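You operate a simulated robot arm through the tools that you are given. There is no shell and no other tool. Be economical: measure what you need, move in short steps, check, and stop when the job is done.

You are at the controls of a simulated two-armed robot. One attempt, no reset.

TASK
Soak the white-banded bundle from the shelf in the soak trough under the grey weight.
Fine: purple drain lever down, fill to the line by the green lever under the trough, shut it; leave the other controls. Set down upright: what you pick out.
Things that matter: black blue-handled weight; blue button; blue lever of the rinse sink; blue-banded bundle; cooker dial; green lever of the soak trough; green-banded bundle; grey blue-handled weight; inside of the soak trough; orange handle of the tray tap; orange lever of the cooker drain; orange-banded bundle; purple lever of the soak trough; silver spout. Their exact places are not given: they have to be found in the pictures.

Only the result counts: the job must be done as asked and must still hold three seconds after the hand-in. Knocking over, shifting, dropping, spilling or breaking anything else fails it.

THE ROBOT
Two 7-joint arms with two-finger parallel grippers on one trunk, hanging from a carriage that runs on a gantry, over the field with the corners [-2.28, 0.781], [-2.279, -0.499], [0.021, -0.497], [0.02, 0.783] (x, y) and turns from -357 to 330 degrees about z. Base frame: it is fixed where the carriage stands at the start and does not move with it; the origin is on the floor, on the carriage's upright axis, x ahead of it, y to its left, z up. Readings come in m, degrees, newtons and seconds.
The left shoulder is at the start at [0.04, 0.173, 1.486], the right one opposite. With the tool pointing down near the work surface each hand reaches from about 0.1 to 0.64 m from the robot's upright axis, wherever it stands, measured 20 degrees to its own side. Places, roughly: blue button [0.8, -0.4, 0.9]; blue lever of the rinse sink [0.4, 0.1, 0.7]; cooker dial [0.5, 0.7, 0.7]; green lever of the soak trough [0.4, -0.2, 0.7]; inside of the soak trough [0.8, -0.1, 0.7]; orange handle of the tray tap [0.4, -0.5, 0.7]; orange lever of the cooker drain [0.4, 0.5, 0.5]; purple lever of the soak trough [0.6, -0.3, 0.9]; silver spout [0.9, 0.2, 1.1]; soak trough [0.7, -0.2, 0.5]; teal lever of the rinse sink [0.6, 0.1, 0.9]; top of the white-banded bundle [0.9, -0.2, 1.3]; yellow catch [0.6, -0.7, 0.8]; yellow lever of the cooker lid [0.5, 0.4, 0.9]. Payload 3.43 kg a hand.
Tool frame (each hand has its own): the origin (TCP) lies between the finger pads and is the grasp point; the fingertips stand 0.03 m ahead of it; z points along the fingers, y is the line along which they close. Largest opening 0.094 m; finger width 0.028, thickness 0.01; the body of the gripper, 0.05 by 0.096 m, starts 0.055 m behind the TCP.
Orientation is that of the tool frame in the base frame, as a unit quaternion [w, x, y, z]. With the fingers straight down and closing along the base's y, the tool's x points along the base's -x, its y along +y and its z along -z.

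THE INTERFACE
- The arms move only by the tool step_arm. It takes "left_moves", "right_moves" or both (then of equal length, played together; a hand with none holds still); each is one flat list of numbers, 7 for each row, row after row: the shift along the tool's x, y, z in cm, then the turn, a rotation vector about the tool's x, y, z in degrees, then the gripper command, from -1 (fully open) to 1 (shut), values between in proportion. In form: [tx, ty, tz, rx, ry, rz, jaw, tx, ty, tz, rx, ry, rz, jaw, ...]. A call has 1 to 12 rows; each row is the pose to reach, as a shift and turn from the pose commanded when the call began, along the tool's axes at that moment. A row lasts 0.2 s, in which the tool goes at most 0.05 m and 8.6 degrees; a call with a longer step from one row to the next is refused whole, and so is a gripper value outside its range. A pose out of reach is approached as far as the arm can. The call stops where the force on the tool passes 70 N (or 10 N more than at its start, if that is more) or the arm is blocked; 0.2 s more then pass. Each finger travels about 0.072 m/s and halts on what it meets, pressing with about 37 N; the grip force reading is that of the motor and also rises with nothing between the fingers. The clock runs only during rows and for 0.2 s after the last one: add rows that repeat a pose to give the fingers time. It gives the time, the measured TCP pose, the force on the tool (base axes), the opening and the grip force at its end, in the units of the frame above (readings bear some noise), with the torque about the TCP (base axes, N m) and any sound that the robot's microphone picked up, and new pictures: "views" is both (left out), scene, wrist or none (wrist: the cameras of the hands that moved).
- Cameras (640 x 400 px; columns grow to the right, rows downward): "scene" is now at [0.2147, -0.0455, 1.7623]; the picture's right is [-0.64, -0.77, 0.00], its down [-0.65, 0.53, -0.55] and it looks along [0.42, -0.35, -0.84] (base axes); focal length 214 px, centre (320, 200). "left" rides on the left gripper at [0.076, -0.014, -0.103] in its tool frame; the picture's right is [0.18, 0.98, 0.00], its down [-0.75, 0.14, -0.64] and it looks along [-0.63, 0.12, 0.77] (tool axes); focal length 243 px, centre (320, 200). "right" rides on the right gripper at [0.076, 0.014, -0.102] in its tool frame; the picture's right is [-0.18, 0.98, 0.00], its down [-0.75, -0.14, -0.64] and it looks along [-0.63, -0.12, 0.77] (tool axes); focal length 243 px, centre (320, 200).
- raise_lower(by): slides the trunk up (or, below 0, down) by that many m; the arms and the scene camera ride with it, the base frame stays. It gives what a move gives, with no picture.
- steer(legs): drives the robot by 1 to 6 legs, each [ahead, left, turn to the left] in m, m and degrees, along the robot's own axes; the way and the turn of a leg run together, so that a leg with both is an arc; at most 1.5 m and 180 degrees a leg. The arms and the cameras ride along, it lands a little off, and it stops where it bumps. It keeps to its track: a leg is cut to what the track allows. It gives what a move gives, and a new picture of the scene camera.
- head_to(pan, tilt): turns the head with the scene camera to pan (to the left, within 86 degrees either way) and tilt (down, from -29 to 69), counted from straight ahead of the robot. It gives what a move gives, and a new picture of the scene camera.
- pixel_to_xyz(camera, pixels): there is no depth. For up to 12 entries [column, row, z] of the newest picture of that camera ("zoom" is the newest enlarged one), the place [x, y] in the base frame at which the ray of that pixel passes the height z, good to about 0.002 m. It takes no simulated time.
- zoom(camera, box): a new picture of the part [left, top, right, bottom] of that camera's present view, enlarged. It takes no simulated time.
- hand_in(): hands the job in; it is judged then, once.

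Go step by step. Measure first, check grasps and placings, and put right what went wrong. The budget is 80 turns and 260 pictures, counting those below and the enlarged ones. Unless the task says otherwise, let go and move clear before handing in, and close with one line.

The tools are called after "Call:" as name(argument=value, ...) on one line, values as JSON. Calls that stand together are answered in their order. step_arm: Moves the arms, as the interface text tells. Its arguments: {"type":"object","properties":{"left_moves":{"type":"array","items":{"type":"number"}},"right_moves":{"type":"array","items":{"type":"number"}},"views":{"type":"string","enum":["both","scene","wrist","none"]}},"required":[]} The other tools are called the same way: raise_lower (by) slides the trunk up or down; steer (legs) drives the base; head_to (pan, tilt) turns the head that bears the scene camera; pixel_to_xyz (camera, pixels) gives the place at which the rays of pixels pass given heights; zoom (camera, box) takes an enlarged picture of a part of a camera's view; hand_in () hands the job in.

At the start:

```text
time_s: 0.0
left_position: [0.3208, -0.0109, 1.4571]
left_tool_rot: [0.0, -0.001, 1.0, 0.001]
left_contact_force: [0.8, -0.2, -0.3]
left_wrist_torque: [0.02, 0.0, -0.02]
left_finger_gap: 0.0939
left_finger_force: 0.1
right_position: [0.3266, -0.3285, 1.5556]
right_tool_rot: [-0.001, 0.001, 1.0, 0.0]
right_contact_force: [-0.4, 0.1, 0.0]
right_wrist_torque: [0.03, -0.01, 0.02]
right_finger_gap: 0.094
right_finger_force: 0.0
trunk travel left (down, up): [-0.639, 0.142]
robot x, y, heading: [-0.0027, 0.0019, 0.1]
head pan, tilt: [-39.5, 56.9]
```

scene: 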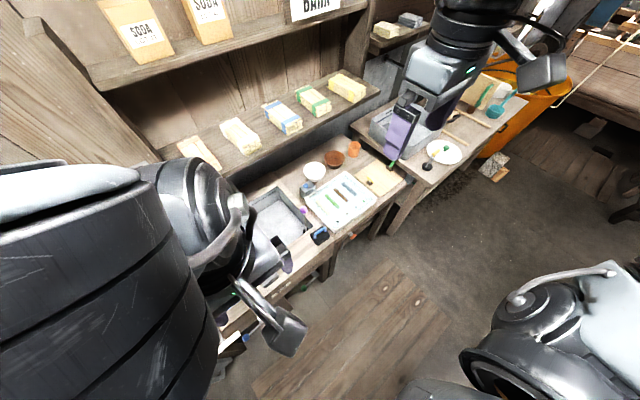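
right: 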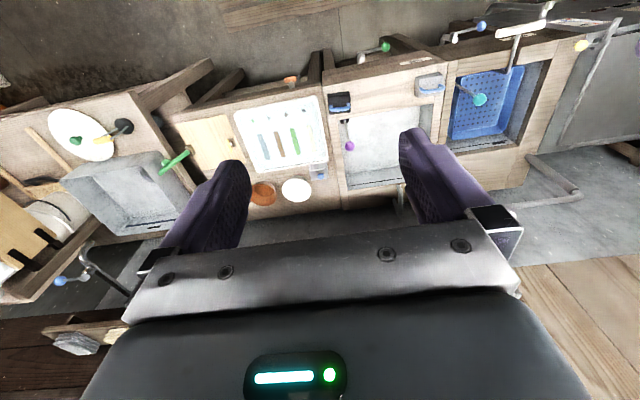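
left: 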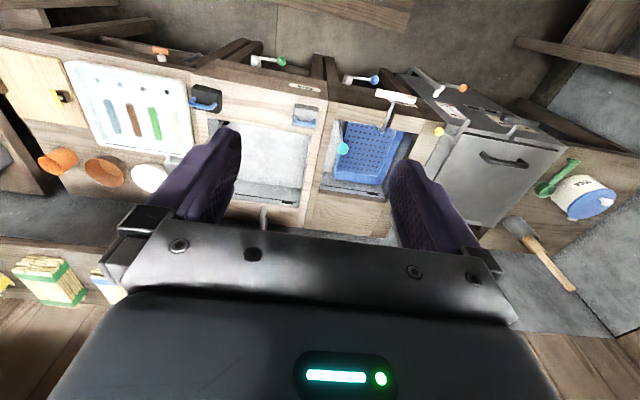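

The wrist pictures show the soak trough near right (385,145), with a black and a grey weight beside it, the purple lever at (349,145) and the green lever at (385,47). I'll enlarge these and the shelf.

Call:
zoom(camera="right", box=[300, 20, 460, 220])

Call:
zoom(camera="left", box=[170, 30, 350, 240])

Call:
zoom(camera="scene", box=[150, 50, 400, 200])

Call:
head_to(pan=-10, tilt=40)

```text
2.00 times, centred on (380, 120) of right
```

zoom: 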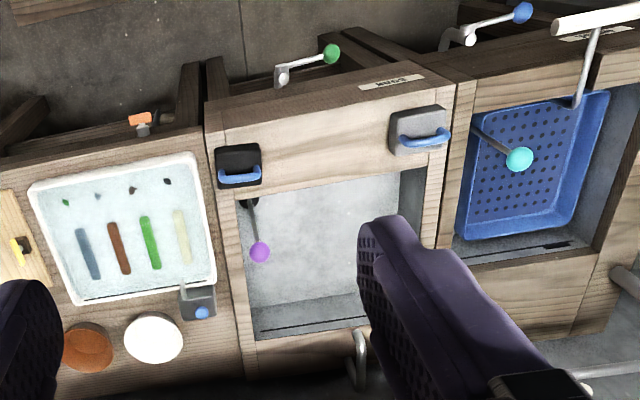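

```text
1.90 times, centred on (260, 135) of left
```

zoom: 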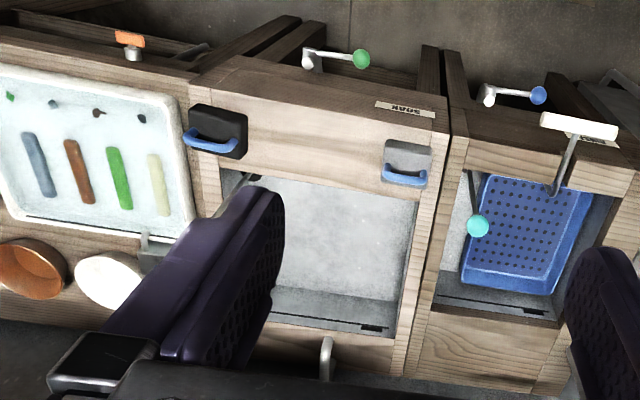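

```text
2.56 times, centred on (275, 125) of scene
```

zoom: 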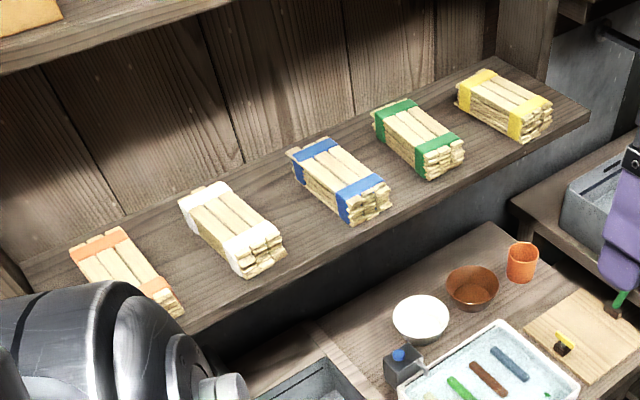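

```text
time_s: 0.9
left_position: [0.3203, -0.011, 1.4574]
left_tool_rot: [0.0, -0.001, 1.0, 0.001]
left_contact_force: [0.1, -0.8, -0.8]
left_wrist_torque: [-0.01, 0.05, 0.02]
left_finger_gap: 0.094
left_finger_force: 0.0
right_position: [0.3261, -0.3287, 1.5567]
right_tool_rot: [0.0, 0.0, 1.0, 0.0]
right_contact_force: [-0.3, 0.2, 0.2]
right_wrist_torque: [0.01, 0.01, 0.0]
right_finger_gap: 0.094
right_finger_force: 0.0
trunk travel left (down, up): [-0.639, 0.142]
robot x, y, heading: [0.0003, -0.0019, -0.1]
head pan, tilt: [-10.0, 40.0]
```

scene: 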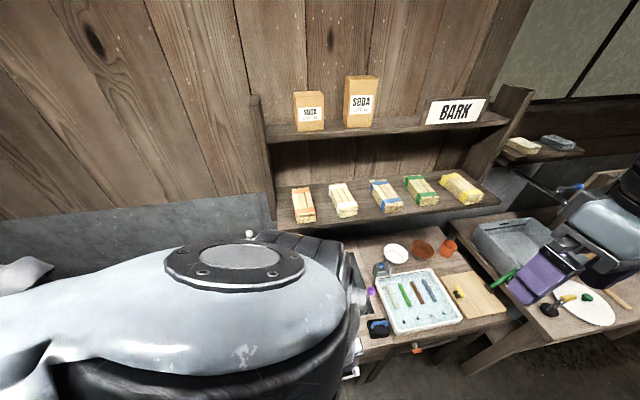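

The left arm hides the trough. I'll swing it to the left and look again.

Call:
step_arm(left_moves=[0, 5, 0, 0, 0, 0, -1, 0, 10, 0, 0, 0, 0, -1, 0, 15, 0, 0, 0, 0, -1, 0, 20, 0, 0, 0, 0, -1, 0, 25, 0, 0, 0, 0, -1, 0, 30, 0, 0, 0, 0, -1, 0, 35, 0, 0, 0, 0, -1], views="none")

Call:
head_to(pan=-15, tilt=50)

```text
time_s: 2.5
left_position: [0.2756, 0.1931, 1.425]
left_tool_rot: [0.0, -0.001, 1.0, 0.0]
left_contact_force: [-0.4, -1.2, 0.1]
left_wrist_torque: [-0.01, 0.01, -0.01]
left_finger_gap: 0.0942
left_finger_force: 0.0
left hand out of reach, approached as far as the arm can: row 4, 5, 6, 7
right_position: [0.3263, -0.328, 1.5563]
right_tool_rot: [0.0, 0.0, 1.0, -0.001]
right_contact_force: [0.0, -1.1, -0.3]
right_wrist_torque: [-0.03, -0.01, -0.02]
right_finger_gap: 0.094
right_finger_force: 0.1
trunk travel left (down, up): [-0.639, 0.142]
robot x, y, heading: [-0.0012, 0.0018, 0.2]
head pan, tilt: [-10.0, 40.0]
```

```text
time_s: 3.3
left_position: [0.2757, 0.1926, 1.4261]
left_tool_rot: [0.0, -0.001, 1.0, -0.001]
left_contact_force: [0.0, 1.4, 0.3]
left_wrist_torque: [0.02, 0.01, 0.02]
left_finger_gap: 0.0939
left_finger_force: 0.0
right_position: [0.3271, -0.3293, 1.5566]
right_tool_rot: [0.0, 0.0, 1.0, 0.0]
right_contact_force: [-0.3, -0.8, 0.0]
right_wrist_torque: [0.01, 0.01, -0.04]
right_finger_gap: 0.0939
right_finger_force: 0.0
trunk travel left (down, up): [-0.639, 0.142]
robot x, y, heading: [-0.0006, -0.0027, 0.2]
head pan, tilt: [-15.0, 50.0]
```

scene: 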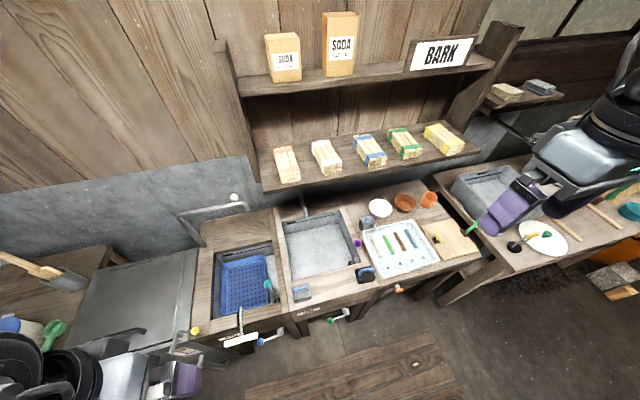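

Clear view now: trough around (320,245), weights at (302,292) grey and (365,273) black, white bundle at (327,157). Enlarging.

Call:
zoom(camera="scene", box=[260, 190, 420, 330])

Call:
zoom(camera="scene", box=[260, 120, 420, 200])

Call:
pixel_to_xyz(camera="scene", pixels=[[284, 219, 0.8], [339, 210, 0.8], [365, 264, 0.8], [293, 286, 0.8], [310, 144, 1.28], [329, 139, 1.28], [344, 168, 1.25], [324, 174, 1.25], [357, 243, 0.88], [302, 292, 0.83], [345, 317, 0.7], [365, 275, 0.83]])

```text
2.86 times, centred on (340, 260) of scene
```

zoom: 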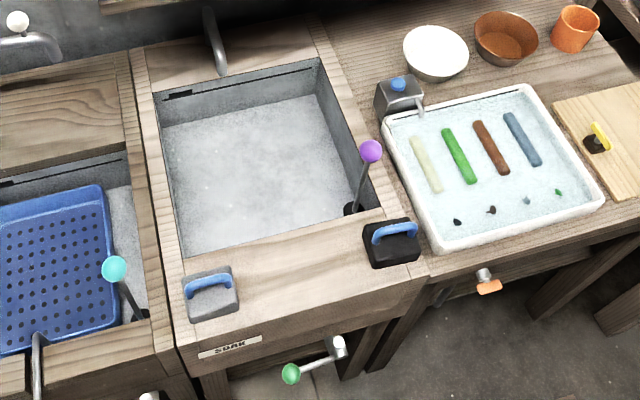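

```text
4.00 times, centred on (340, 160) of scene
```

zoom: 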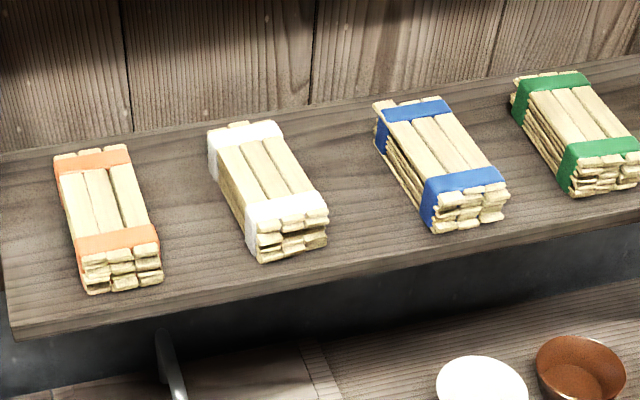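

```text
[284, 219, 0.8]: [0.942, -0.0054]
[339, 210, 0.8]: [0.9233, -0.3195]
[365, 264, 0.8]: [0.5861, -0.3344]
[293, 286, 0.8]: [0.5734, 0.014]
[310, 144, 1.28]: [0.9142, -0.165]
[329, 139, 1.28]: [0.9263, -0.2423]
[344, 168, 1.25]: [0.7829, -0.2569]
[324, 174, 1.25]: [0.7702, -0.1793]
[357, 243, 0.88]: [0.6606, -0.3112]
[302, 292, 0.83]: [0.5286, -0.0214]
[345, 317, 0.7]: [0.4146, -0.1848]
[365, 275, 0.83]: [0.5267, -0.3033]
```

I'll triangulate the key features using rays from both cameras.

Call:
pixel_to_xyz(camera="right", pixels=[[350, 146, 0.8], [350, 146, 0.95], [432.5, 89, 0.75], [432.5, 89, 0.9], [339, 88.5, 0.75], [339, 88.5, 0.9], [385.5, 47, 0.6], [385.5, 47, 0.8], [361.5, 58.5, 0.6], [361.5, 58.5, 0.8], [338.5, 121.5, 0.7], [338.5, 121.5, 0.85]])

Call:
pixel_to_xyz(camera="scene", pixels=[[357.5, 242.9, 0.8], [357.5, 242.9, 0.95], [300.8, 288, 0.75], [300.8, 288, 0.9], [366.2, 271.2, 0.75], [366.2, 271.2, 0.9], [329.9, 320.5, 0.6], [329.9, 320.5, 0.8], [346.6, 310, 0.6], [346.6, 310, 0.8], [362.4, 262.8, 0.7], [362.4, 262.8, 0.85]])

```text
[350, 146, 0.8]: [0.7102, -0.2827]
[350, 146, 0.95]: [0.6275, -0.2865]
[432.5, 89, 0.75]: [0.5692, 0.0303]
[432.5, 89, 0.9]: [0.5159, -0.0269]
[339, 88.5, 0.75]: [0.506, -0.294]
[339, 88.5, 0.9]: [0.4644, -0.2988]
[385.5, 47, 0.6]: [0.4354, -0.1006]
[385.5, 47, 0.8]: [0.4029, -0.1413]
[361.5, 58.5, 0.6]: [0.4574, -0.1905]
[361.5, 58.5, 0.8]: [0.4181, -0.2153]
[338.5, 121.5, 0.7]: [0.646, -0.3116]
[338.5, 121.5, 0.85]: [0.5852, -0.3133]
```

```text
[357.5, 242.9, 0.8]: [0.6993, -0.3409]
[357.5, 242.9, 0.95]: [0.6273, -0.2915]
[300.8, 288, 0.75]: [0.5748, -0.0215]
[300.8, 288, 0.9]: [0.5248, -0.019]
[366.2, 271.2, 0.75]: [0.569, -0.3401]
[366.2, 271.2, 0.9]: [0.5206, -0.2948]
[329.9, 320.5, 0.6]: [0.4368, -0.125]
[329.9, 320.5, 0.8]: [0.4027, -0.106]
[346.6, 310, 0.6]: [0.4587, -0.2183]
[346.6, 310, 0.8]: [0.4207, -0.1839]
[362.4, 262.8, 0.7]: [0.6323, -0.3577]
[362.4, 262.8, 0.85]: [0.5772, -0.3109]
```

From the two views: purple knob ≈(0.62,-0.29,0.96), grey handle ≈(0.53,-0.02,0.88), green knob ≈(0.42,-0.12,0.68), trough rim z≈0.84. Next I bring the right hand, pitched 40° forward, before the white bundle to look at it.

Call:
step_arm(right_moves=[-4, 2, 1.5, 0, -7, 0, -1, -8, 4, 3, 0, -14, 0, -1, -12, 6, 4.5, 0, -21, 0, -1, -16, 8, 6, 0, -28, 0, -1, -20, 10, 8, 0, -35, 0, -1, -24, 11.5, 10, 0, -40, 0, -1])

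```text
time_s: 4.7
left_position: [0.276, 0.1913, 1.4261]
left_tool_rot: [0.0, -0.001, 1.0, -0.001]
left_contact_force: [0.3, 1.0, -0.7]
left_wrist_torque: [-0.03, 0.01, 0.01]
left_finger_gap: 0.0939
left_finger_force: 0.1
right_position: [0.5669, -0.2153, 1.4579]
right_tool_rot: [0.343, 0.001, 0.939, 0.002]
right_contact_force: [0.0, -0.8, 0.9]
right_wrist_torque: [0.0, -0.05, -0.03]
right_finger_gap: 0.0941
right_finger_force: 0.1
trunk travel left (down, up): [-0.639, 0.142]
robot x, y, heading: [0.0015, 0.0017, 0.2]
head pan, tilt: [-15.0, 50.0]
```

scene: 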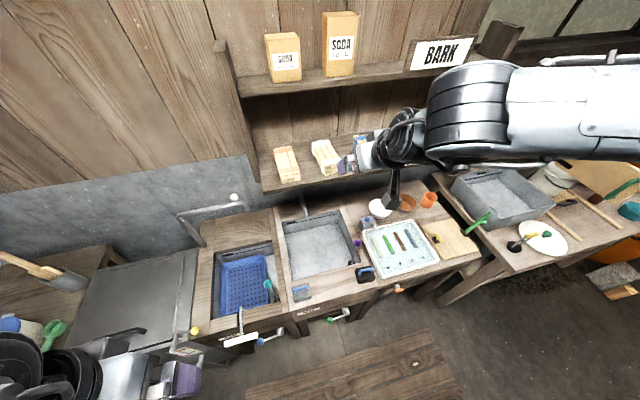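
right: 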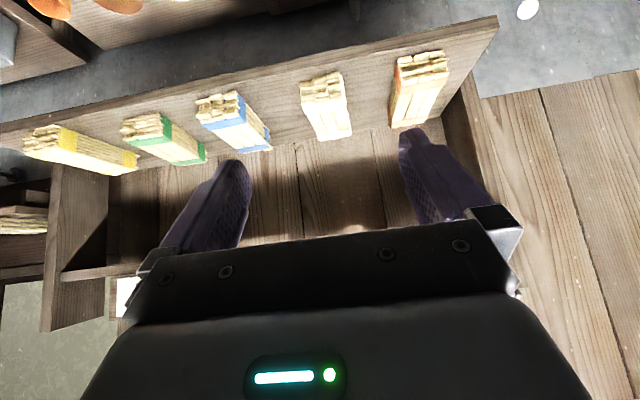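

The wrist view shows the white bundle at (325,105), inverted. I'll enlarge both views for triangulating.

Call:
zoom(camera="right", box=[260, 40, 420, 160])

Call:
zoom(camera="scene", box=[280, 120, 380, 190])

```text
3.33 times, centred on (340, 100) of right
```

zoom: 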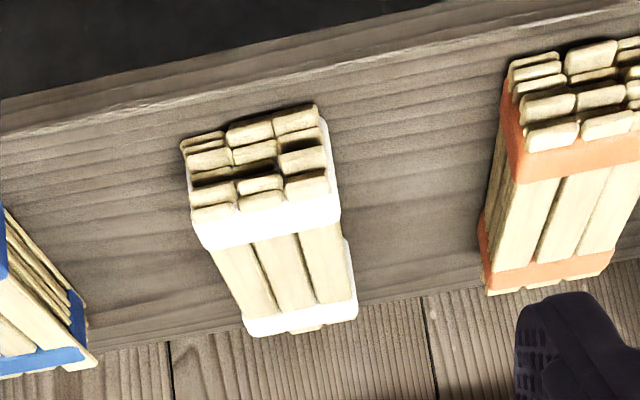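

```text
5.71 times, centred on (330, 155) of scene
```

zoom: 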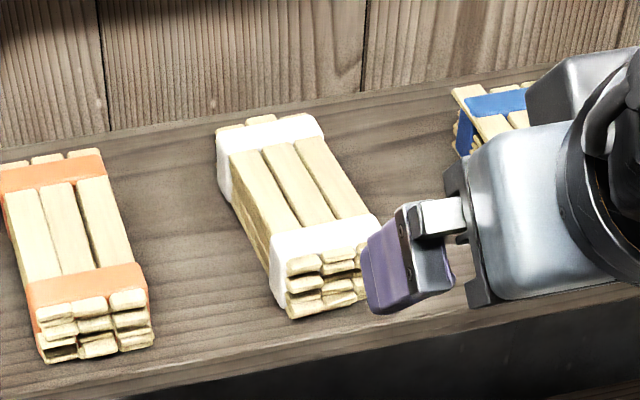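

Call:
pixel_to_xyz(camera="right", pixels=[[341.5, 97.6, 1.26], [341.5, 97.6, 1.32], [338.8, 71.8, 1.22], [338.8, 71.8, 1.28], [350.5, 135.4, 1.26], [350.5, 135.4, 1.32], [318.1, 139.9, 1.26], [318.1, 139.9, 1.32], [301.9, 104.5, 1.26], [301.9, 104.5, 1.32]])

Call:
pixel_to_xyz(camera="zoom", pixels=[[287, 262, 1.26], [287, 262, 1.32], [290, 318, 1.22], [290, 318, 1.28], [218, 127, 1.26], [218, 127, 1.32], [313, 117, 1.26], [313, 117, 1.32]])

```text
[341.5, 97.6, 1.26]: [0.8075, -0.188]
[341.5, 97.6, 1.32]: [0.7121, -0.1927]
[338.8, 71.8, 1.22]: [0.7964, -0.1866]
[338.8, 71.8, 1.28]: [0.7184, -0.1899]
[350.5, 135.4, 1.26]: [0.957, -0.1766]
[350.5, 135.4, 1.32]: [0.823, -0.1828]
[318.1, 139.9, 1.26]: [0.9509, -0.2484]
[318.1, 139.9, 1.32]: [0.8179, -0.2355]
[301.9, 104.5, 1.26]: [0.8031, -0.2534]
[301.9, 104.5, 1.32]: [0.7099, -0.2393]
```

```text
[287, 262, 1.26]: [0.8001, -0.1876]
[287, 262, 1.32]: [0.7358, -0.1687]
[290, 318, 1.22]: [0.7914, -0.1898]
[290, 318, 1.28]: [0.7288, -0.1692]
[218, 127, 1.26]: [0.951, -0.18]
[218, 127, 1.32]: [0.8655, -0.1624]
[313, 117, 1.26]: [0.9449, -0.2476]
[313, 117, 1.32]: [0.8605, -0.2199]
```

Bundle works out to x 0.78–0.935, y −0.25…−0.183, top z≈1.272, shelf ≈1.232. I'll go to a pre-grasp 12 cm back along the tool axis.

Call:
step_arm(right_moves=[-2.2, 0, 4.2, 0, 0, 0, -1, -4.4, 0, 8.4, 0, 0, 0, -1, -6.6, 0, 12.6, 0, 0, 0, -1, -8.6, 0, 16.5, 0, 0, 0, -1, -8.6, 0, 20.2, 0, 0, 0, -1, -8.6, 0, 20.2, 0, 0, 0, -1])

```text
time_s: 6.1
left_position: [0.2764, 0.191, 1.4244]
left_tool_rot: [0.001, -0.001, 1.0, -0.001]
left_contact_force: [-0.2, -0.4, 0.0]
left_wrist_torque: [0.0, -0.05, 0.02]
left_finger_gap: 0.0942
left_finger_force: 0.0
right_position: [0.7206, -0.2407, 1.3626]
right_tool_rot: [0.344, -0.001, 0.939, 0.002]
right_contact_force: [-0.2, -0.1, -1.0]
right_wrist_torque: [0.01, -0.01, -0.01]
right_finger_gap: 0.094
right_finger_force: 0.0
right hand out of reach, approached as far as the arm can: row 4, 5, 6
trunk travel left (down, up): [-0.639, 0.142]
robot x, y, heading: [-0.0006, -0.0029, 0.1]
head pan, tilt: [-15.0, 50.0]
```

scene: 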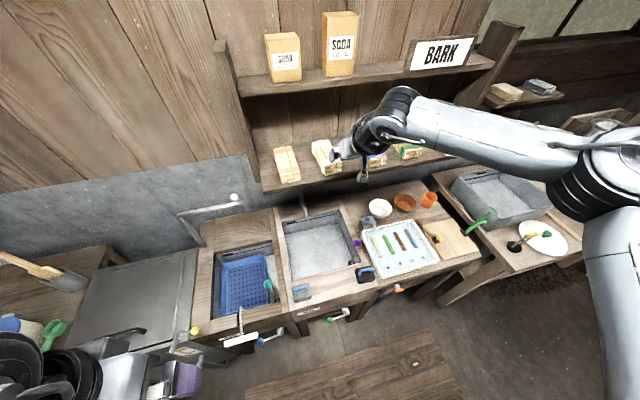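
right: 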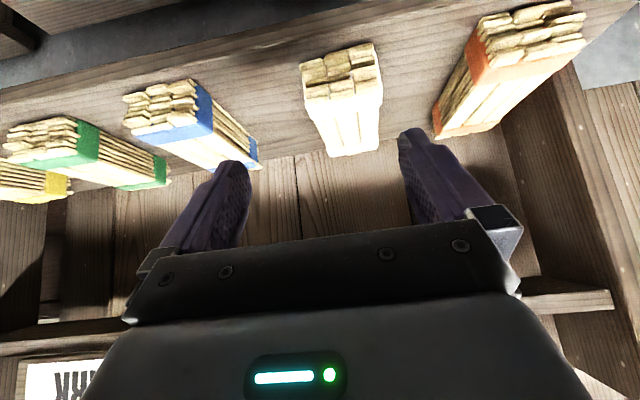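

Straight-on reach ends at x≈0.72. I'll retract, and turn the robot to the left so that the right shoulder comes forward.

Call:
step_arm(right_moves=[0, 0, -4, 0, 0, 0, -1, 2, 0, -8, 0, 0, 0, -1, 5, 0, -12, 0, 0, 0, -1, 8, 0, -16, 0, 0, 0, -1, 11, 0, -20, 0, 0, 0, -1, 14, 0, -24, 0, 0, 0, -1], views="none")

Call:
steer(legs=[[0.015, -0.1, 0], [0, 0, 50]])

Call:
head_to(pan=-65, tilt=50)

```text
time_s: 7.5
left_position: [0.2765, 0.1918, 1.4254]
left_tool_rot: [0.0, -0.001, 1.0, 0.0]
left_contact_force: [-0.2, 0.4, -0.5]
left_wrist_torque: [-0.01, 0.02, 0.0]
left_finger_gap: 0.0941
left_finger_force: 0.1
right_position: [0.457, -0.2447, 1.4538]
right_tool_rot: [0.342, 0.001, 0.94, 0.0]
right_contact_force: [0.0, 0.3, 0.3]
right_wrist_torque: [-0.01, -0.01, 0.02]
right_finger_gap: 0.0941
right_finger_force: 0.1
trunk travel left (down, up): [-0.639, 0.142]
robot x, y, heading: [-0.0044, 0.0012, 0.0]
head pan, tilt: [-15.0, 50.0]
```

```text
time_s: 10.8
left_position: [0.0516, 0.2338, 1.4251]
left_tool_rot: [0.0, -0.415, 0.91, -0.001]
left_contact_force: [-0.4, 0.1, 0.3]
left_wrist_torque: [0.02, -0.01, -0.01]
left_finger_gap: 0.094
left_finger_force: 0.0
right_position: [0.499, 0.0837, 1.4541]
right_tool_rot: [0.312, -0.388, 0.855, 0.142]
right_contact_force: [0.0, -0.3, 0.5]
right_wrist_torque: [0.03, 0.01, 0.01]
right_finger_gap: 0.0938
right_finger_force: 0.1
trunk travel left (down, up): [-0.639, 0.142]
robot x, y, heading: [0.0148, -0.0991, 48.9]
head pan, tilt: [-15.0, 50.0]
```

scene: 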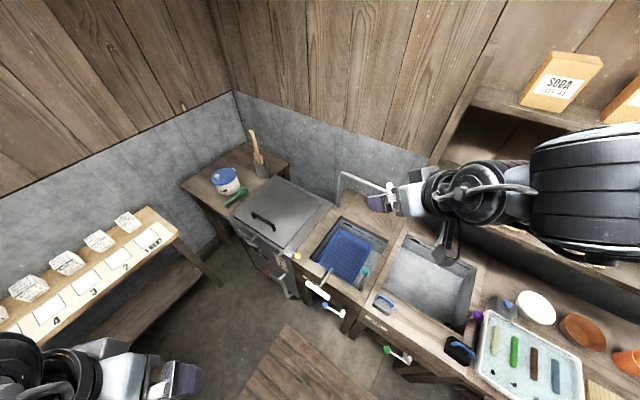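

```text
time_s: 12.0
left_position: [0.0504, 0.2336, 1.4248]
left_tool_rot: [0.001, -0.415, 0.91, 0.0]
left_contact_force: [-0.2, 0.0, -0.3]
left_wrist_torque: [0.03, 0.0, -0.02]
left_finger_gap: 0.0941
left_finger_force: 0.1
right_position: [0.4991, 0.0844, 1.4553]
right_tool_rot: [0.311, -0.389, 0.856, 0.142]
right_contact_force: [-0.1, 0.2, -0.3]
right_wrist_torque: [0.02, -0.03, 0.01]
right_finger_gap: 0.0941
right_finger_force: 0.1
trunk travel left (down, up): [-0.639, 0.142]
robot x, y, heading: [0.0171, -0.0996, 49.3]
head pan, tilt: [-65.0, 50.0]
```

scene: 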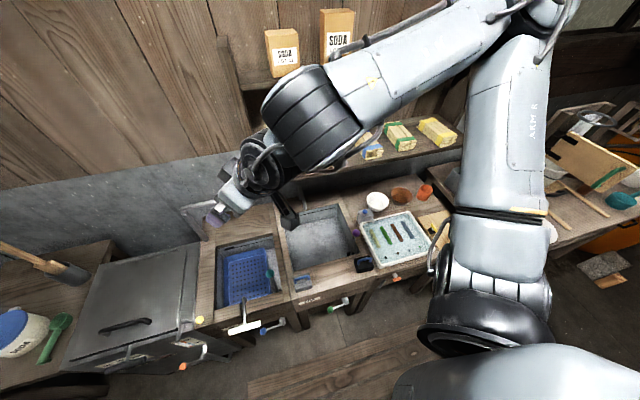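

The tool turned with the body; I'll undo the yaw (−49°) while shifting back in front of the white bundle.

Call:
step_arm(right_moves=[2.1, -3.3, -1.8, 4.5, 0, 5.37, -1, 4.3, -6.7, -3.6, 9, 0, 10.74, -1, 6.4, -10, -5.4, 13.5, 0, 16.1, -1, 8.5, -13.4, -7.1, 18, 0, 21.5, -1, 10.6, -16.7, -8.9, 22.5, 0, 26.8, -1, 12.8, -20, -10.7, 27, 0, 32.2, -1, 14.9, -23.4, -12.5, 31.6, 0, 37.6, -1])

```text
time_s: 13.6
left_position: [0.0517, 0.2338, 1.4261]
left_tool_rot: [0.0, -0.416, 0.909, 0.0]
left_contact_force: [-0.4, -0.6, -0.6]
left_wrist_torque: [0.02, 0.05, 0.0]
left_finger_gap: 0.0937
left_finger_force: 0.0
right_position: [0.5565, -0.2047, 1.5137]
right_tool_rot: [0.341, -0.058, 0.938, 0.02]
right_contact_force: [0.3, 0.1, -0.6]
right_wrist_torque: [0.0, -0.02, -0.01]
right_finger_gap: 0.094
right_finger_force: 0.1
right hand out of reach, approached as far as the arm can: row 1, 2, 3, 4, 5, 6, 7
trunk travel left (down, up): [-0.639, 0.142]
robot x, y, heading: [0.0135, -0.0994, 48.9]
head pan, tilt: [-65.0, 50.0]
```

scene: 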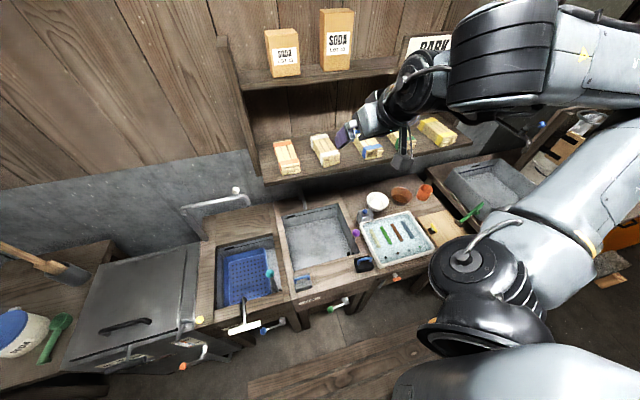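
right: 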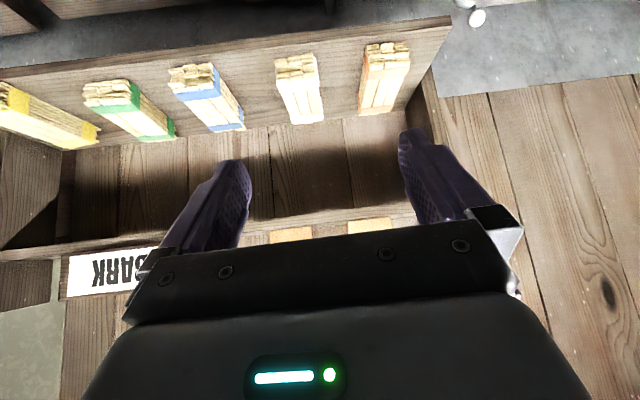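

The hand is at (0.557,−0.205,1.514), 7° of yaw left over. I'll aim for the pre-grasp again from this stance.

Call:
step_arm(right_moves=[-1, -0.6, 4.2, 0.8, 0, 0.9, -1, -2, -1.2, 8.4, 1.5, 0, 1.8, -1, -3, -1.8, 12.5, 2.2, 0, 2.7, -1, -4, -2.4, 16.6, 3, 0, 3.6, -1, -5, -3, 20.8, 3.8, 0, 4.5, -1, -5.6, -3.6, 24.9, 4.4, 0, 5.3, -1, -5.6, -3.6, 24.9, 4.4, 0, 5.3, -1])

```text
time_s: 15.2
left_position: [0.0511, 0.2339, 1.4249]
left_tool_rot: [0.0, -0.415, 0.91, 0.0]
left_contact_force: [-0.2, 1.2, 0.0]
left_wrist_torque: [0.01, 0.0, 0.0]
left_finger_gap: 0.0941
left_finger_force: 0.0
right_position: [0.7581, -0.218, 1.3586]
right_tool_rot: [0.342, -0.002, 0.94, -0.001]
right_contact_force: [-0.3, 0.6, -1.0]
right_wrist_torque: [0.01, 0.01, -0.03]
right_finger_gap: 0.0939
right_finger_force: 0.0
trunk travel left (down, up): [-0.639, 0.142]
robot x, y, heading: [0.0145, -0.0977, 48.9]
head pan, tilt: [-65.0, 50.0]
```

scene: 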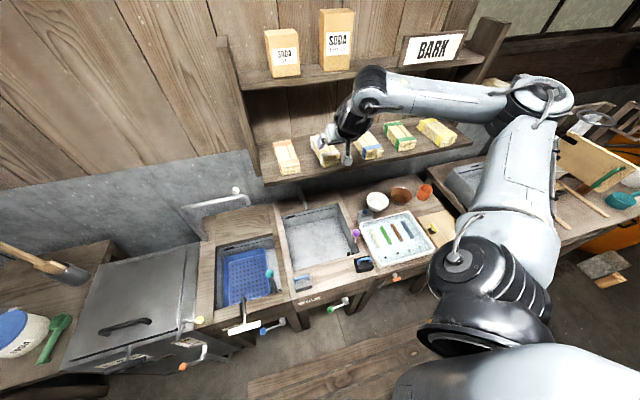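
right: 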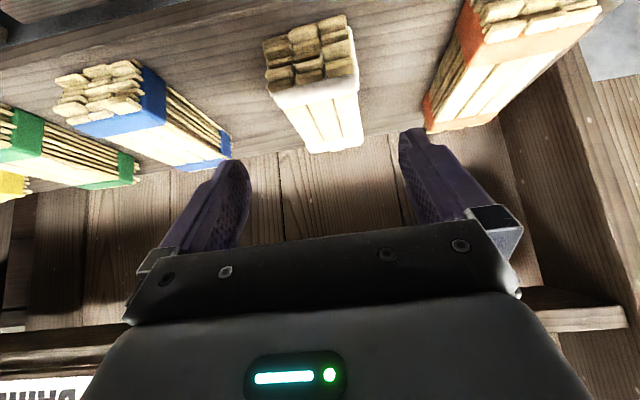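

Pre-grasp reached with good alignment: the bundle at (315,95) sits between the fingers. I advance 9 cm and check.

Call:
step_arm(right_moves=[0, 0.2, 3, 0, 0, 0, -1, 0, 0.2, 6, 0, 0, 0, -1, -0.2, 0.2, 9, 0, 0, 0, -1])

Call:
zoom(camera="scene", box=[260, 60, 420, 200])

```text
time_s: 16.0
left_position: [0.0509, 0.2344, 1.4252]
left_tool_rot: [0.0, -0.414, 0.91, -0.001]
left_contact_force: [-0.2, -0.6, -0.4]
left_wrist_torque: [0.0, 0.01, -0.02]
left_finger_gap: 0.0941
left_finger_force: 0.1
right_position: [0.8188, -0.2154, 1.2906]
right_tool_rot: [0.342, -0.002, 0.94, 0.0]
right_contact_force: [0.3, 0.6, -0.1]
right_wrist_torque: [0.0, -0.01, 0.05]
right_finger_gap: 0.094
right_finger_force: 0.2
trunk travel left (down, up): [-0.639, 0.142]
robot x, y, heading: [0.0172, -0.098, 49.1]
head pan, tilt: [-65.0, 50.0]
```

scene: 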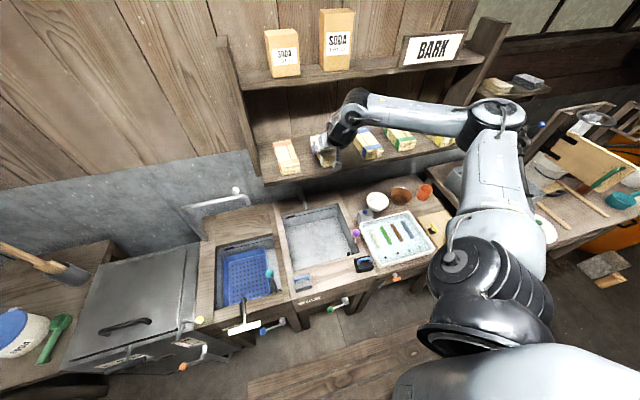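
right: 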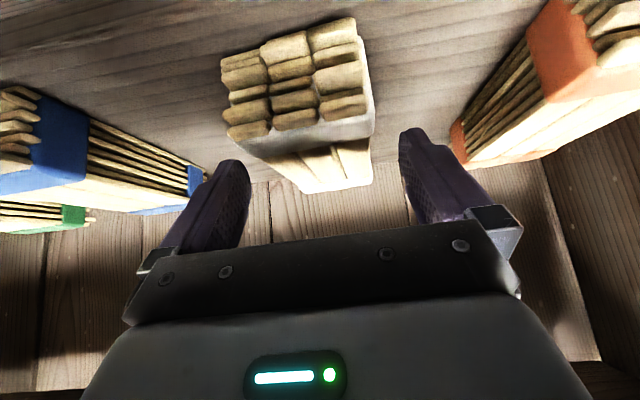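

```text
2.86 times, centred on (340, 130) of scene
```

zoom: 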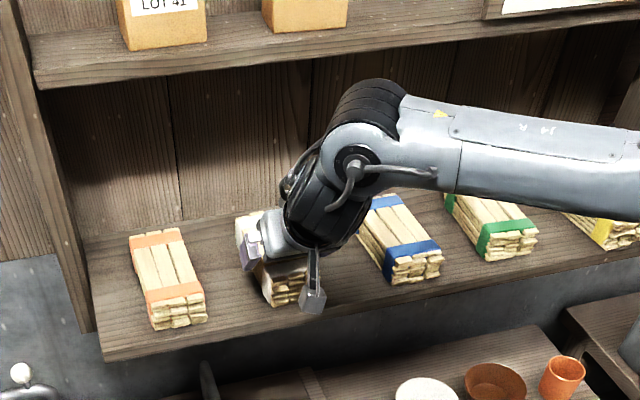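

Alignment good, clearances fine. Final 3 cm in small steps, then close.

Call:
step_arm(right_moves=[0, 0, 1.5, 0, 0, 0, -1, 0, 0, 2.7, 0, 0, 0, -1, 0, 0, 2.7, 0, 0, 0, 0.2, 0, 0, 2.7, 0, 0, 0, 0.6, 0, 0, 2.7, 0, 0, 0, 1, 0, 0, 2.7, 0, 0, 0, 1])

```text
time_s: 17.4
left_position: [0.0513, 0.2338, 1.4265]
left_tool_rot: [0.0, -0.415, 0.91, 0.001]
left_contact_force: [0.3, -0.1, 0.3]
left_wrist_torque: [0.0, 0.0, 0.03]
left_finger_gap: 0.0941
left_finger_force: 0.0
right_position: [0.834, -0.2169, 1.2687]
right_tool_rot: [0.342, -0.002, 0.94, 0.0]
right_contact_force: [0.6, -0.4, -0.3]
right_wrist_torque: [-0.04, -0.1, -0.08]
right_finger_gap: 0.0739
right_finger_force: 37.1
trunk travel left (down, up): [-0.639, 0.142]
robot x, y, heading: [0.0147, -0.1008, 49.0]
head pan, tilt: [-65.0, 50.0]
```

scene: 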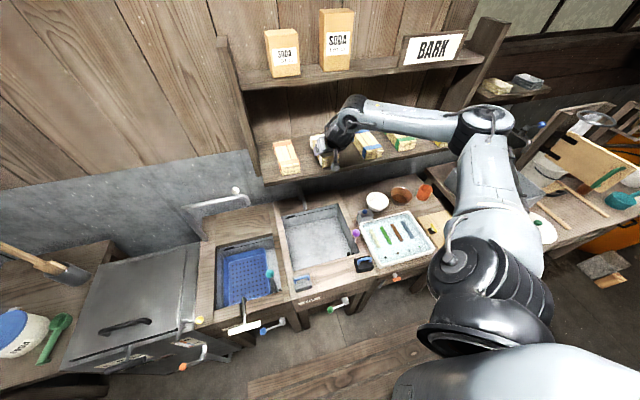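
right: 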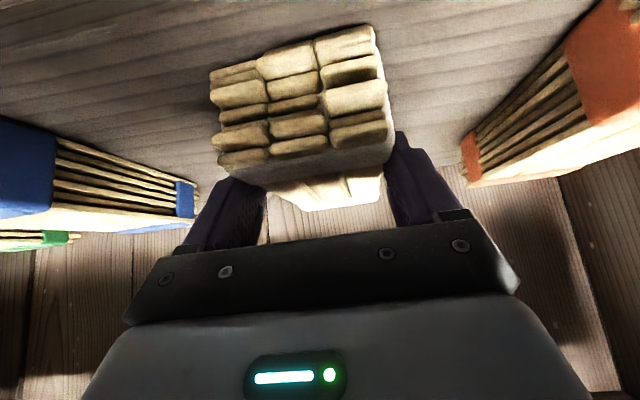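

Bundle gripped (gap 0.074, 37 N). Lift 5 cm, then withdraw.

Call:
step_arm(right_moves=[-1.3, 0, -1.5, 0, 0, 0, 1, -2.6, 0, -3, 0, 0, 0, 1, -3.2, 0, -3.8, 0, 0, 0, 1, -0.1, 0, -6.4, 0, 0, 0, 1, 2.9, 0, -8.9, 0, 0, 0, 1, 6, 0, -11.5, 0, 0, 0, 1, 9, 0, -14.1, 0, 0, 0, 1, 12.1, 0, -16.6, 0, 0, 0, 1])

```text
time_s: 19.2
left_position: [0.0507, 0.2341, 1.4264]
left_tool_rot: [0.0, -0.415, 0.91, 0.001]
left_contact_force: [0.2, 0.3, 0.2]
left_wrist_torque: [-0.02, 0.0, 0.0]
left_finger_gap: 0.0941
left_finger_force: 0.0
right_position: [0.639, -0.2166, 1.3156]
right_tool_rot: [0.34, 0.004, 0.94, 0.001]
right_contact_force: [-0.5, 0.0, -1.8]
right_wrist_torque: [0.01, 0.08, -0.01]
right_finger_gap: 0.0736
right_finger_force: 37.1
right hand out of reach, approached as far as the arm can: row 8
trunk travel left (down, up): [-0.639, 0.142]
robot x, y, heading: [0.011, -0.0969, 49.0]
head pan, tilt: [-65.0, 50.0]
```

scene: 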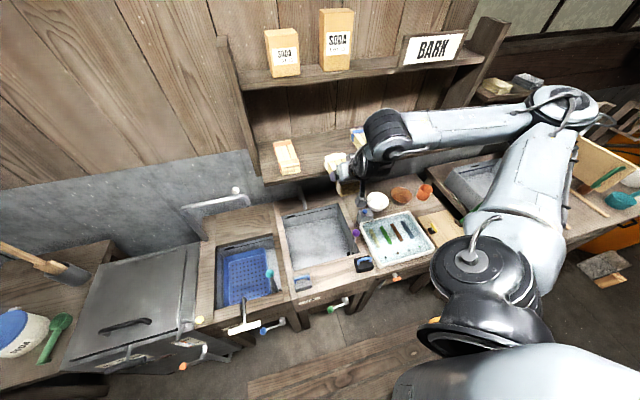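
right: 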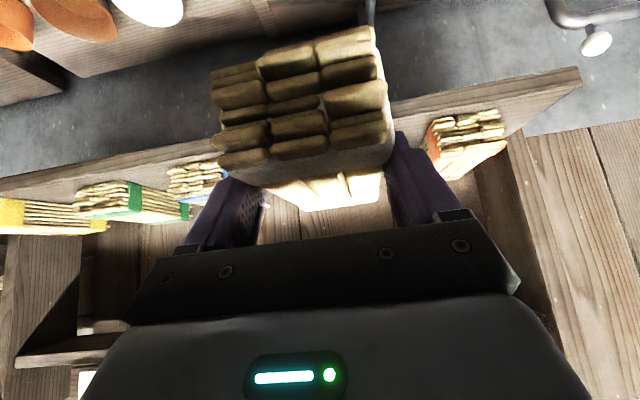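

The bundle is out of the shelf. I'll measure the trough interior and shelf edge in the present view.

Call:
zoom(camera="scene", box=[260, 180, 420, 320])

Call:
pixel_to_xyz(camera="scene", pixels=[[264, 184, 1.23], [315, 174, 1.23], [570, 100, 1.4], [548, 130, 1.4], [385, 125, 1.45]])

```text
2.86 times, centred on (340, 250) of scene
```

zoom: 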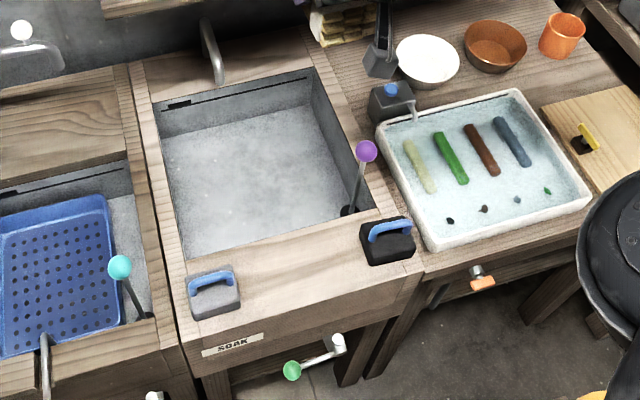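

```text
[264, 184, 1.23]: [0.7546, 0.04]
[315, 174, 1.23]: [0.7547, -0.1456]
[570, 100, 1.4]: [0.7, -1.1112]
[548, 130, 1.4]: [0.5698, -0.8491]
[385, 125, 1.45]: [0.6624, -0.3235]
```

Call:
pixel_to_xyz(camera="zoom", pixels=[[150, 104, 0.842], [314, 68, 0.842], [374, 212, 0.842], [187, 262, 0.842], [163, 137, 0.7], [317, 103, 0.7], [163, 137, 0.72], [317, 103, 0.72], [348, 212, 0.84], [366, 151, 0.96], [213, 285, 0.88]])

```text
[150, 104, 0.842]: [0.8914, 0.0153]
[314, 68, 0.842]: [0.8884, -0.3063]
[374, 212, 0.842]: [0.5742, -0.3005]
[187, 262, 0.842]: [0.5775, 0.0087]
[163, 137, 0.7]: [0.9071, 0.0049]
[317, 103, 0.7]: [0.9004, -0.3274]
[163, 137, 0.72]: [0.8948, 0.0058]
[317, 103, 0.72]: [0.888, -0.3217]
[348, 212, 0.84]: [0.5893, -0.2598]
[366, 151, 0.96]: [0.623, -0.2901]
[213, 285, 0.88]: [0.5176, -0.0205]
```

Trough opening x 0.577–0.89, y −0.305–0.01, floor ≈0.725; shelf edge x≈0.755. I shift the hand to y≈−0.12 and a little further from the shelf before lowering the trunk.

Call:
step_arm(right_moves=[0.8, 3.3, -0.7, 0, 0, 0, 1, 1.6, 6.6, -1.4, 0, 0, 0, 1, 2.3, 9.7, -1.9, 0, 0, 0, 1], views="scene")

```text
time_s: 20.0
left_position: [0.0534, 0.2346, 1.426]
left_tool_rot: [0.001, -0.414, 0.91, 0.001]
left_contact_force: [0.5, 0.0, 0.1]
left_wrist_torque: [0.02, -0.03, -0.01]
left_finger_gap: 0.0942
left_finger_force: 0.0
right_position: [0.6695, -0.1683, 1.307]
right_tool_rot: [0.34, -0.008, 0.94, 0.006]
right_contact_force: [0.3, 1.0, -0.6]
right_wrist_torque: [-0.01, 0.06, -0.03]
right_finger_gap: 0.0737
right_finger_force: 37.1
right hand out of reach, approached as far as the arm can: row 1, 2, 3
trunk travel left (down, up): [-0.639, 0.142]
robot x, y, heading: [0.0147, -0.097, 49.2]
head pan, tilt: [-65.0, 50.0]
```

scene: 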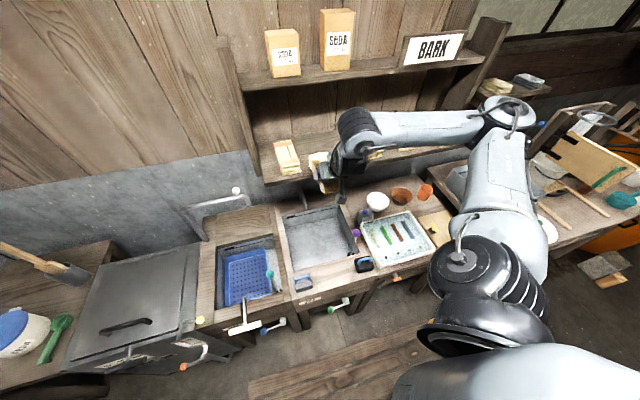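

The wrist limit pushes the hand outward; I'll instead move the whole robot back and left, then lower the trunk.

Call:
steer(legs=[[-0.018, 0.143, 0]])

Call:
raise_lower(by=-0.3)

Call:
head_to(pan=-65, tilt=45)

```text
time_s: 21.3
left_position: [-0.0626, 0.3103, 1.4249]
left_tool_rot: [0.001, -0.414, 0.91, 0.0]
left_contact_force: [-0.2, 0.4, -0.2]
left_wrist_torque: [-0.03, 0.0, 0.02]
left_finger_gap: 0.094
left_finger_force: 0.0
right_position: [0.5549, -0.0958, 1.3085]
right_tool_rot: [0.34, -0.006, 0.94, 0.005]
right_contact_force: [-0.9, -1.4, -1.3]
right_wrist_torque: [-0.02, 0.07, 0.02]
right_finger_gap: 0.0738
right_finger_force: 36.7
trunk travel left (down, up): [-0.639, 0.142]
robot x, y, heading: [-0.1028, -0.0236, 48.7]
head pan, tilt: [-65.0, 50.0]
```

scene: 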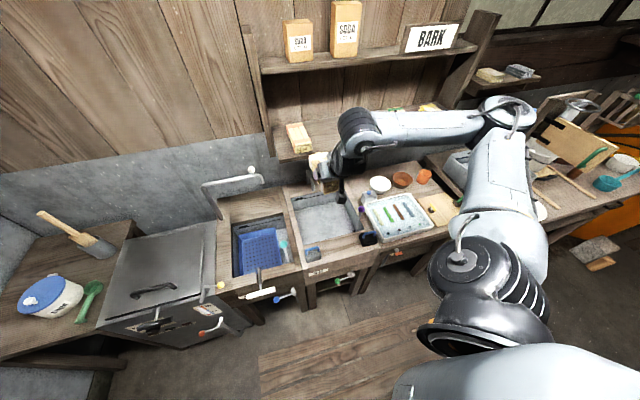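

```text
time_s: 24.3
left_position: [-0.0622, 0.3092, 1.1242]
left_tool_rot: [0.0, -0.414, 0.91, 0.0]
left_contact_force: [-0.3, 0.5, -0.6]
left_wrist_torque: [0.01, 0.03, -0.03]
left_finger_gap: 0.0938
left_finger_force: 0.0
right_position: [0.555, -0.095, 1.0088]
right_tool_rot: [0.341, -0.007, 0.94, 0.004]
right_contact_force: [-0.4, -0.2, -1.0]
right_wrist_torque: [0.01, 0.05, -0.02]
right_finger_gap: 0.0737
right_finger_force: 37.1
trunk travel left (down, up): [-0.339, 0.442]
robot x, y, heading: [-0.1036, -0.0216, 48.9]
head pan, tilt: [-65.0, 50.0]
```

```text
time_s: 25.0
left_position: [-0.0615, 0.3102, 1.1256]
left_tool_rot: [0.001, -0.414, 0.91, 0.0]
left_contact_force: [-0.7, 1.1, -0.8]
left_wrist_torque: [-0.01, -0.04, -0.01]
left_finger_gap: 0.0937
left_finger_force: 0.1
right_position: [0.5554, -0.0955, 1.0085]
right_tool_rot: [0.341, -0.006, 0.94, 0.004]
right_contact_force: [-0.2, -0.3, -0.9]
right_wrist_torque: [0.02, 0.03, 0.04]
right_finger_gap: 0.0737
right_finger_force: 37.3
trunk travel left (down, up): [-0.339, 0.442]
robot x, y, heading: [-0.0981, -0.0206, 48.7]
head pan, tilt: [-65.0, 45.0]
```

scene: 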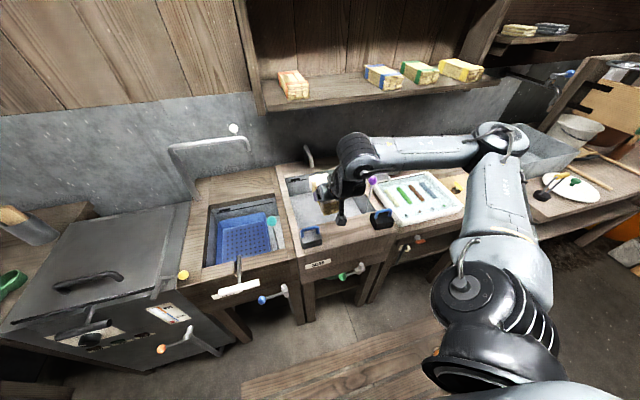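

The bundle hangs over the trough front at z≈1.01. I drive back forward, then extend to x≈0.757, y≈−0.125.

Call:
steer(legs=[[0.073, -0.083, 0]])

Call:
step_arm(right_moves=[-2.3, -1, 1.9, 0, 0, 0, 1, -4.6, -2, 3.8, 0, 0, 0, 1, -6.9, -3, 5.8, 0, 0, 0, 1])

```text
time_s: 26.2
left_position: [0.0486, 0.31, 1.126]
left_tool_rot: [0.001, -0.413, 0.911, 0.0]
left_contact_force: [0.0, 0.4, -0.1]
left_wrist_torque: [-0.01, 0.03, 0.0]
left_finger_gap: 0.0941
left_finger_force: 0.1
right_position: [0.6648, -0.0958, 1.0074]
right_tool_rot: [0.34, -0.007, 0.94, 0.005]
right_contact_force: [0.3, -0.5, -1.0]
right_wrist_torque: [0.04, 0.11, -0.01]
right_finger_gap: 0.0739
right_finger_force: 37.5
trunk travel left (down, up): [-0.339, 0.442]
robot x, y, heading: [0.0111, -0.0236, 49.2]
head pan, tilt: [-65.0, 45.0]
```

scene: 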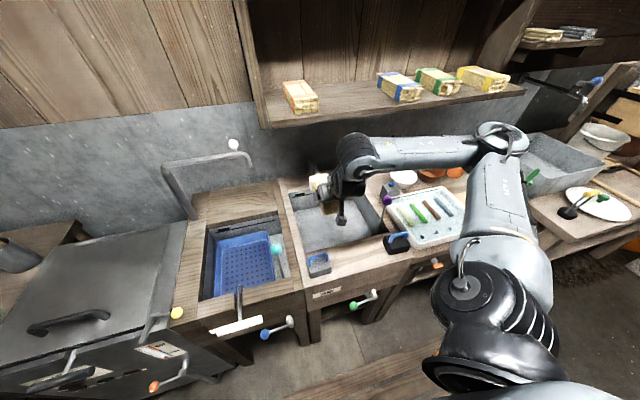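

```text
time_s: 27.0
left_position: [0.0469, 0.3105, 1.1254]
left_tool_rot: [0.0, -0.413, 0.911, -0.001]
left_contact_force: [0.4, 0.2, 0.0]
left_wrist_torque: [0.01, 0.0, 0.01]
left_finger_gap: 0.0943
left_finger_force: 0.0
right_position: [0.7567, -0.1259, 1.0085]
right_tool_rot: [0.34, -0.006, 0.94, 0.004]
right_contact_force: [0.4, 0.1, -1.1]
right_wrist_torque: [0.0, 0.06, -0.01]
right_finger_gap: 0.0739
right_finger_force: 37.0
trunk travel left (down, up): [-0.339, 0.442]
robot x, y, heading: [0.0105, -0.0236, 48.7]
head pan, tilt: [-65.0, 45.0]
```

scene: 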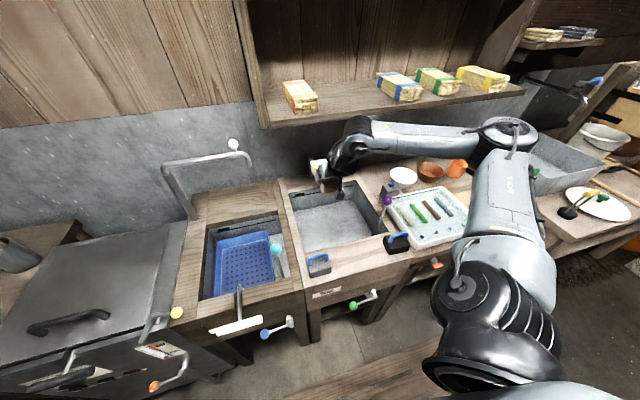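
right: 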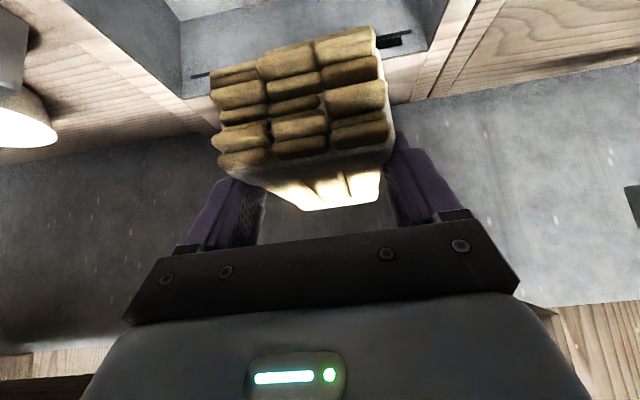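

Before lowering I check the trough's own spout near (308,157).

Call:
zoom(camera="scene", box=[270, 120, 430, 280])

```text
2.50 times, centred on (350, 200) of scene
```

zoom: 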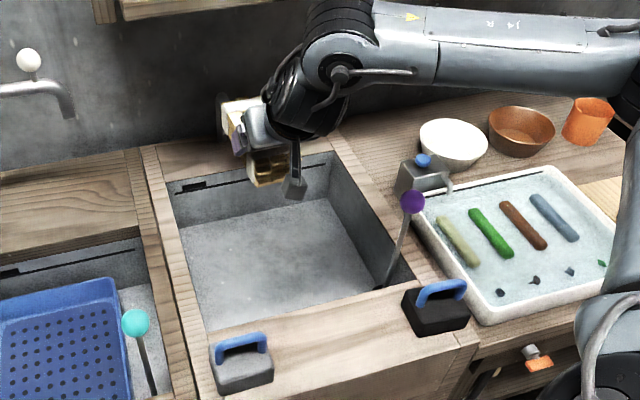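

The spout is hidden behind the bundle; I pull the hand back briefly to locate the spout's tip.

Call:
step_arm(right_moves=[2.7, 0, -2.2, 0, 0, 0, 1, 5.4, 0, -4.5, 0, 0, 0, 1, 7.6, -3, -6.4, 0, 0, 0, 1, 7.6, -7, -6.4, 0, 0, 0, 1])

Call:
zoom(camera="scene", box=[260, 120, 420, 220])

```text
time_s: 28.0
left_position: [0.0474, 0.3099, 1.1266]
left_tool_rot: [0.0, -0.413, 0.911, 0.0]
left_contact_force: [0.2, -0.5, 0.5]
left_wrist_torque: [-0.02, -0.02, -0.02]
left_finger_gap: 0.0941
left_finger_force: 0.0
right_position: [0.6578, -0.1985, 1.0062]
right_tool_rot: [0.34, -0.007, 0.941, 0.004]
right_contact_force: [0.7, 0.3, -1.5]
right_wrist_torque: [-0.02, 0.06, -0.04]
right_finger_gap: 0.0737
right_finger_force: 36.9
trunk travel left (down, up): [-0.339, 0.442]
robot x, y, heading: [0.0072, -0.0222, 48.7]
head pan, tilt: [-65.0, 45.0]
```

scene: 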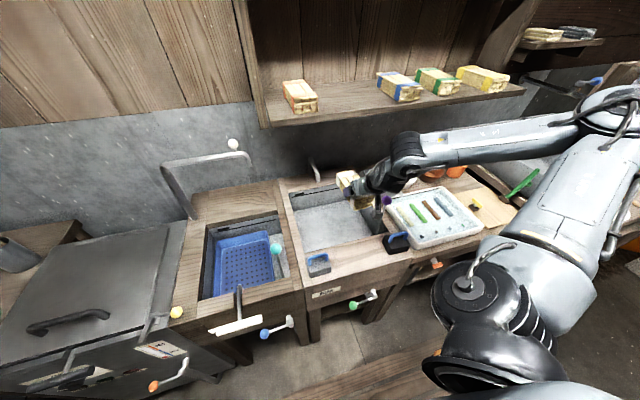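
right: 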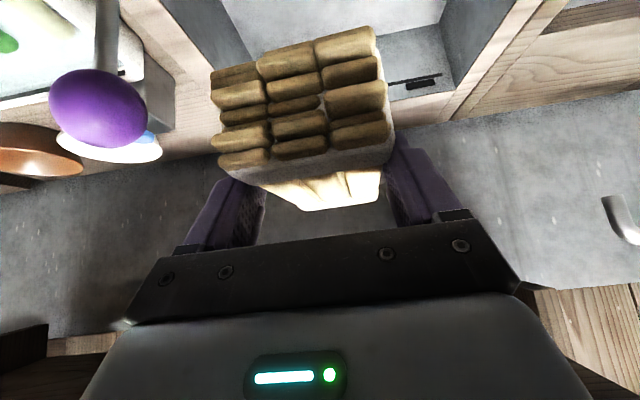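

```text
4.00 times, centred on (340, 170) of scene
```

zoom: 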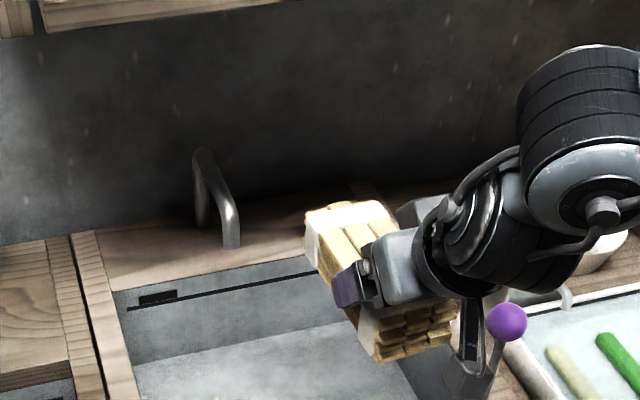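

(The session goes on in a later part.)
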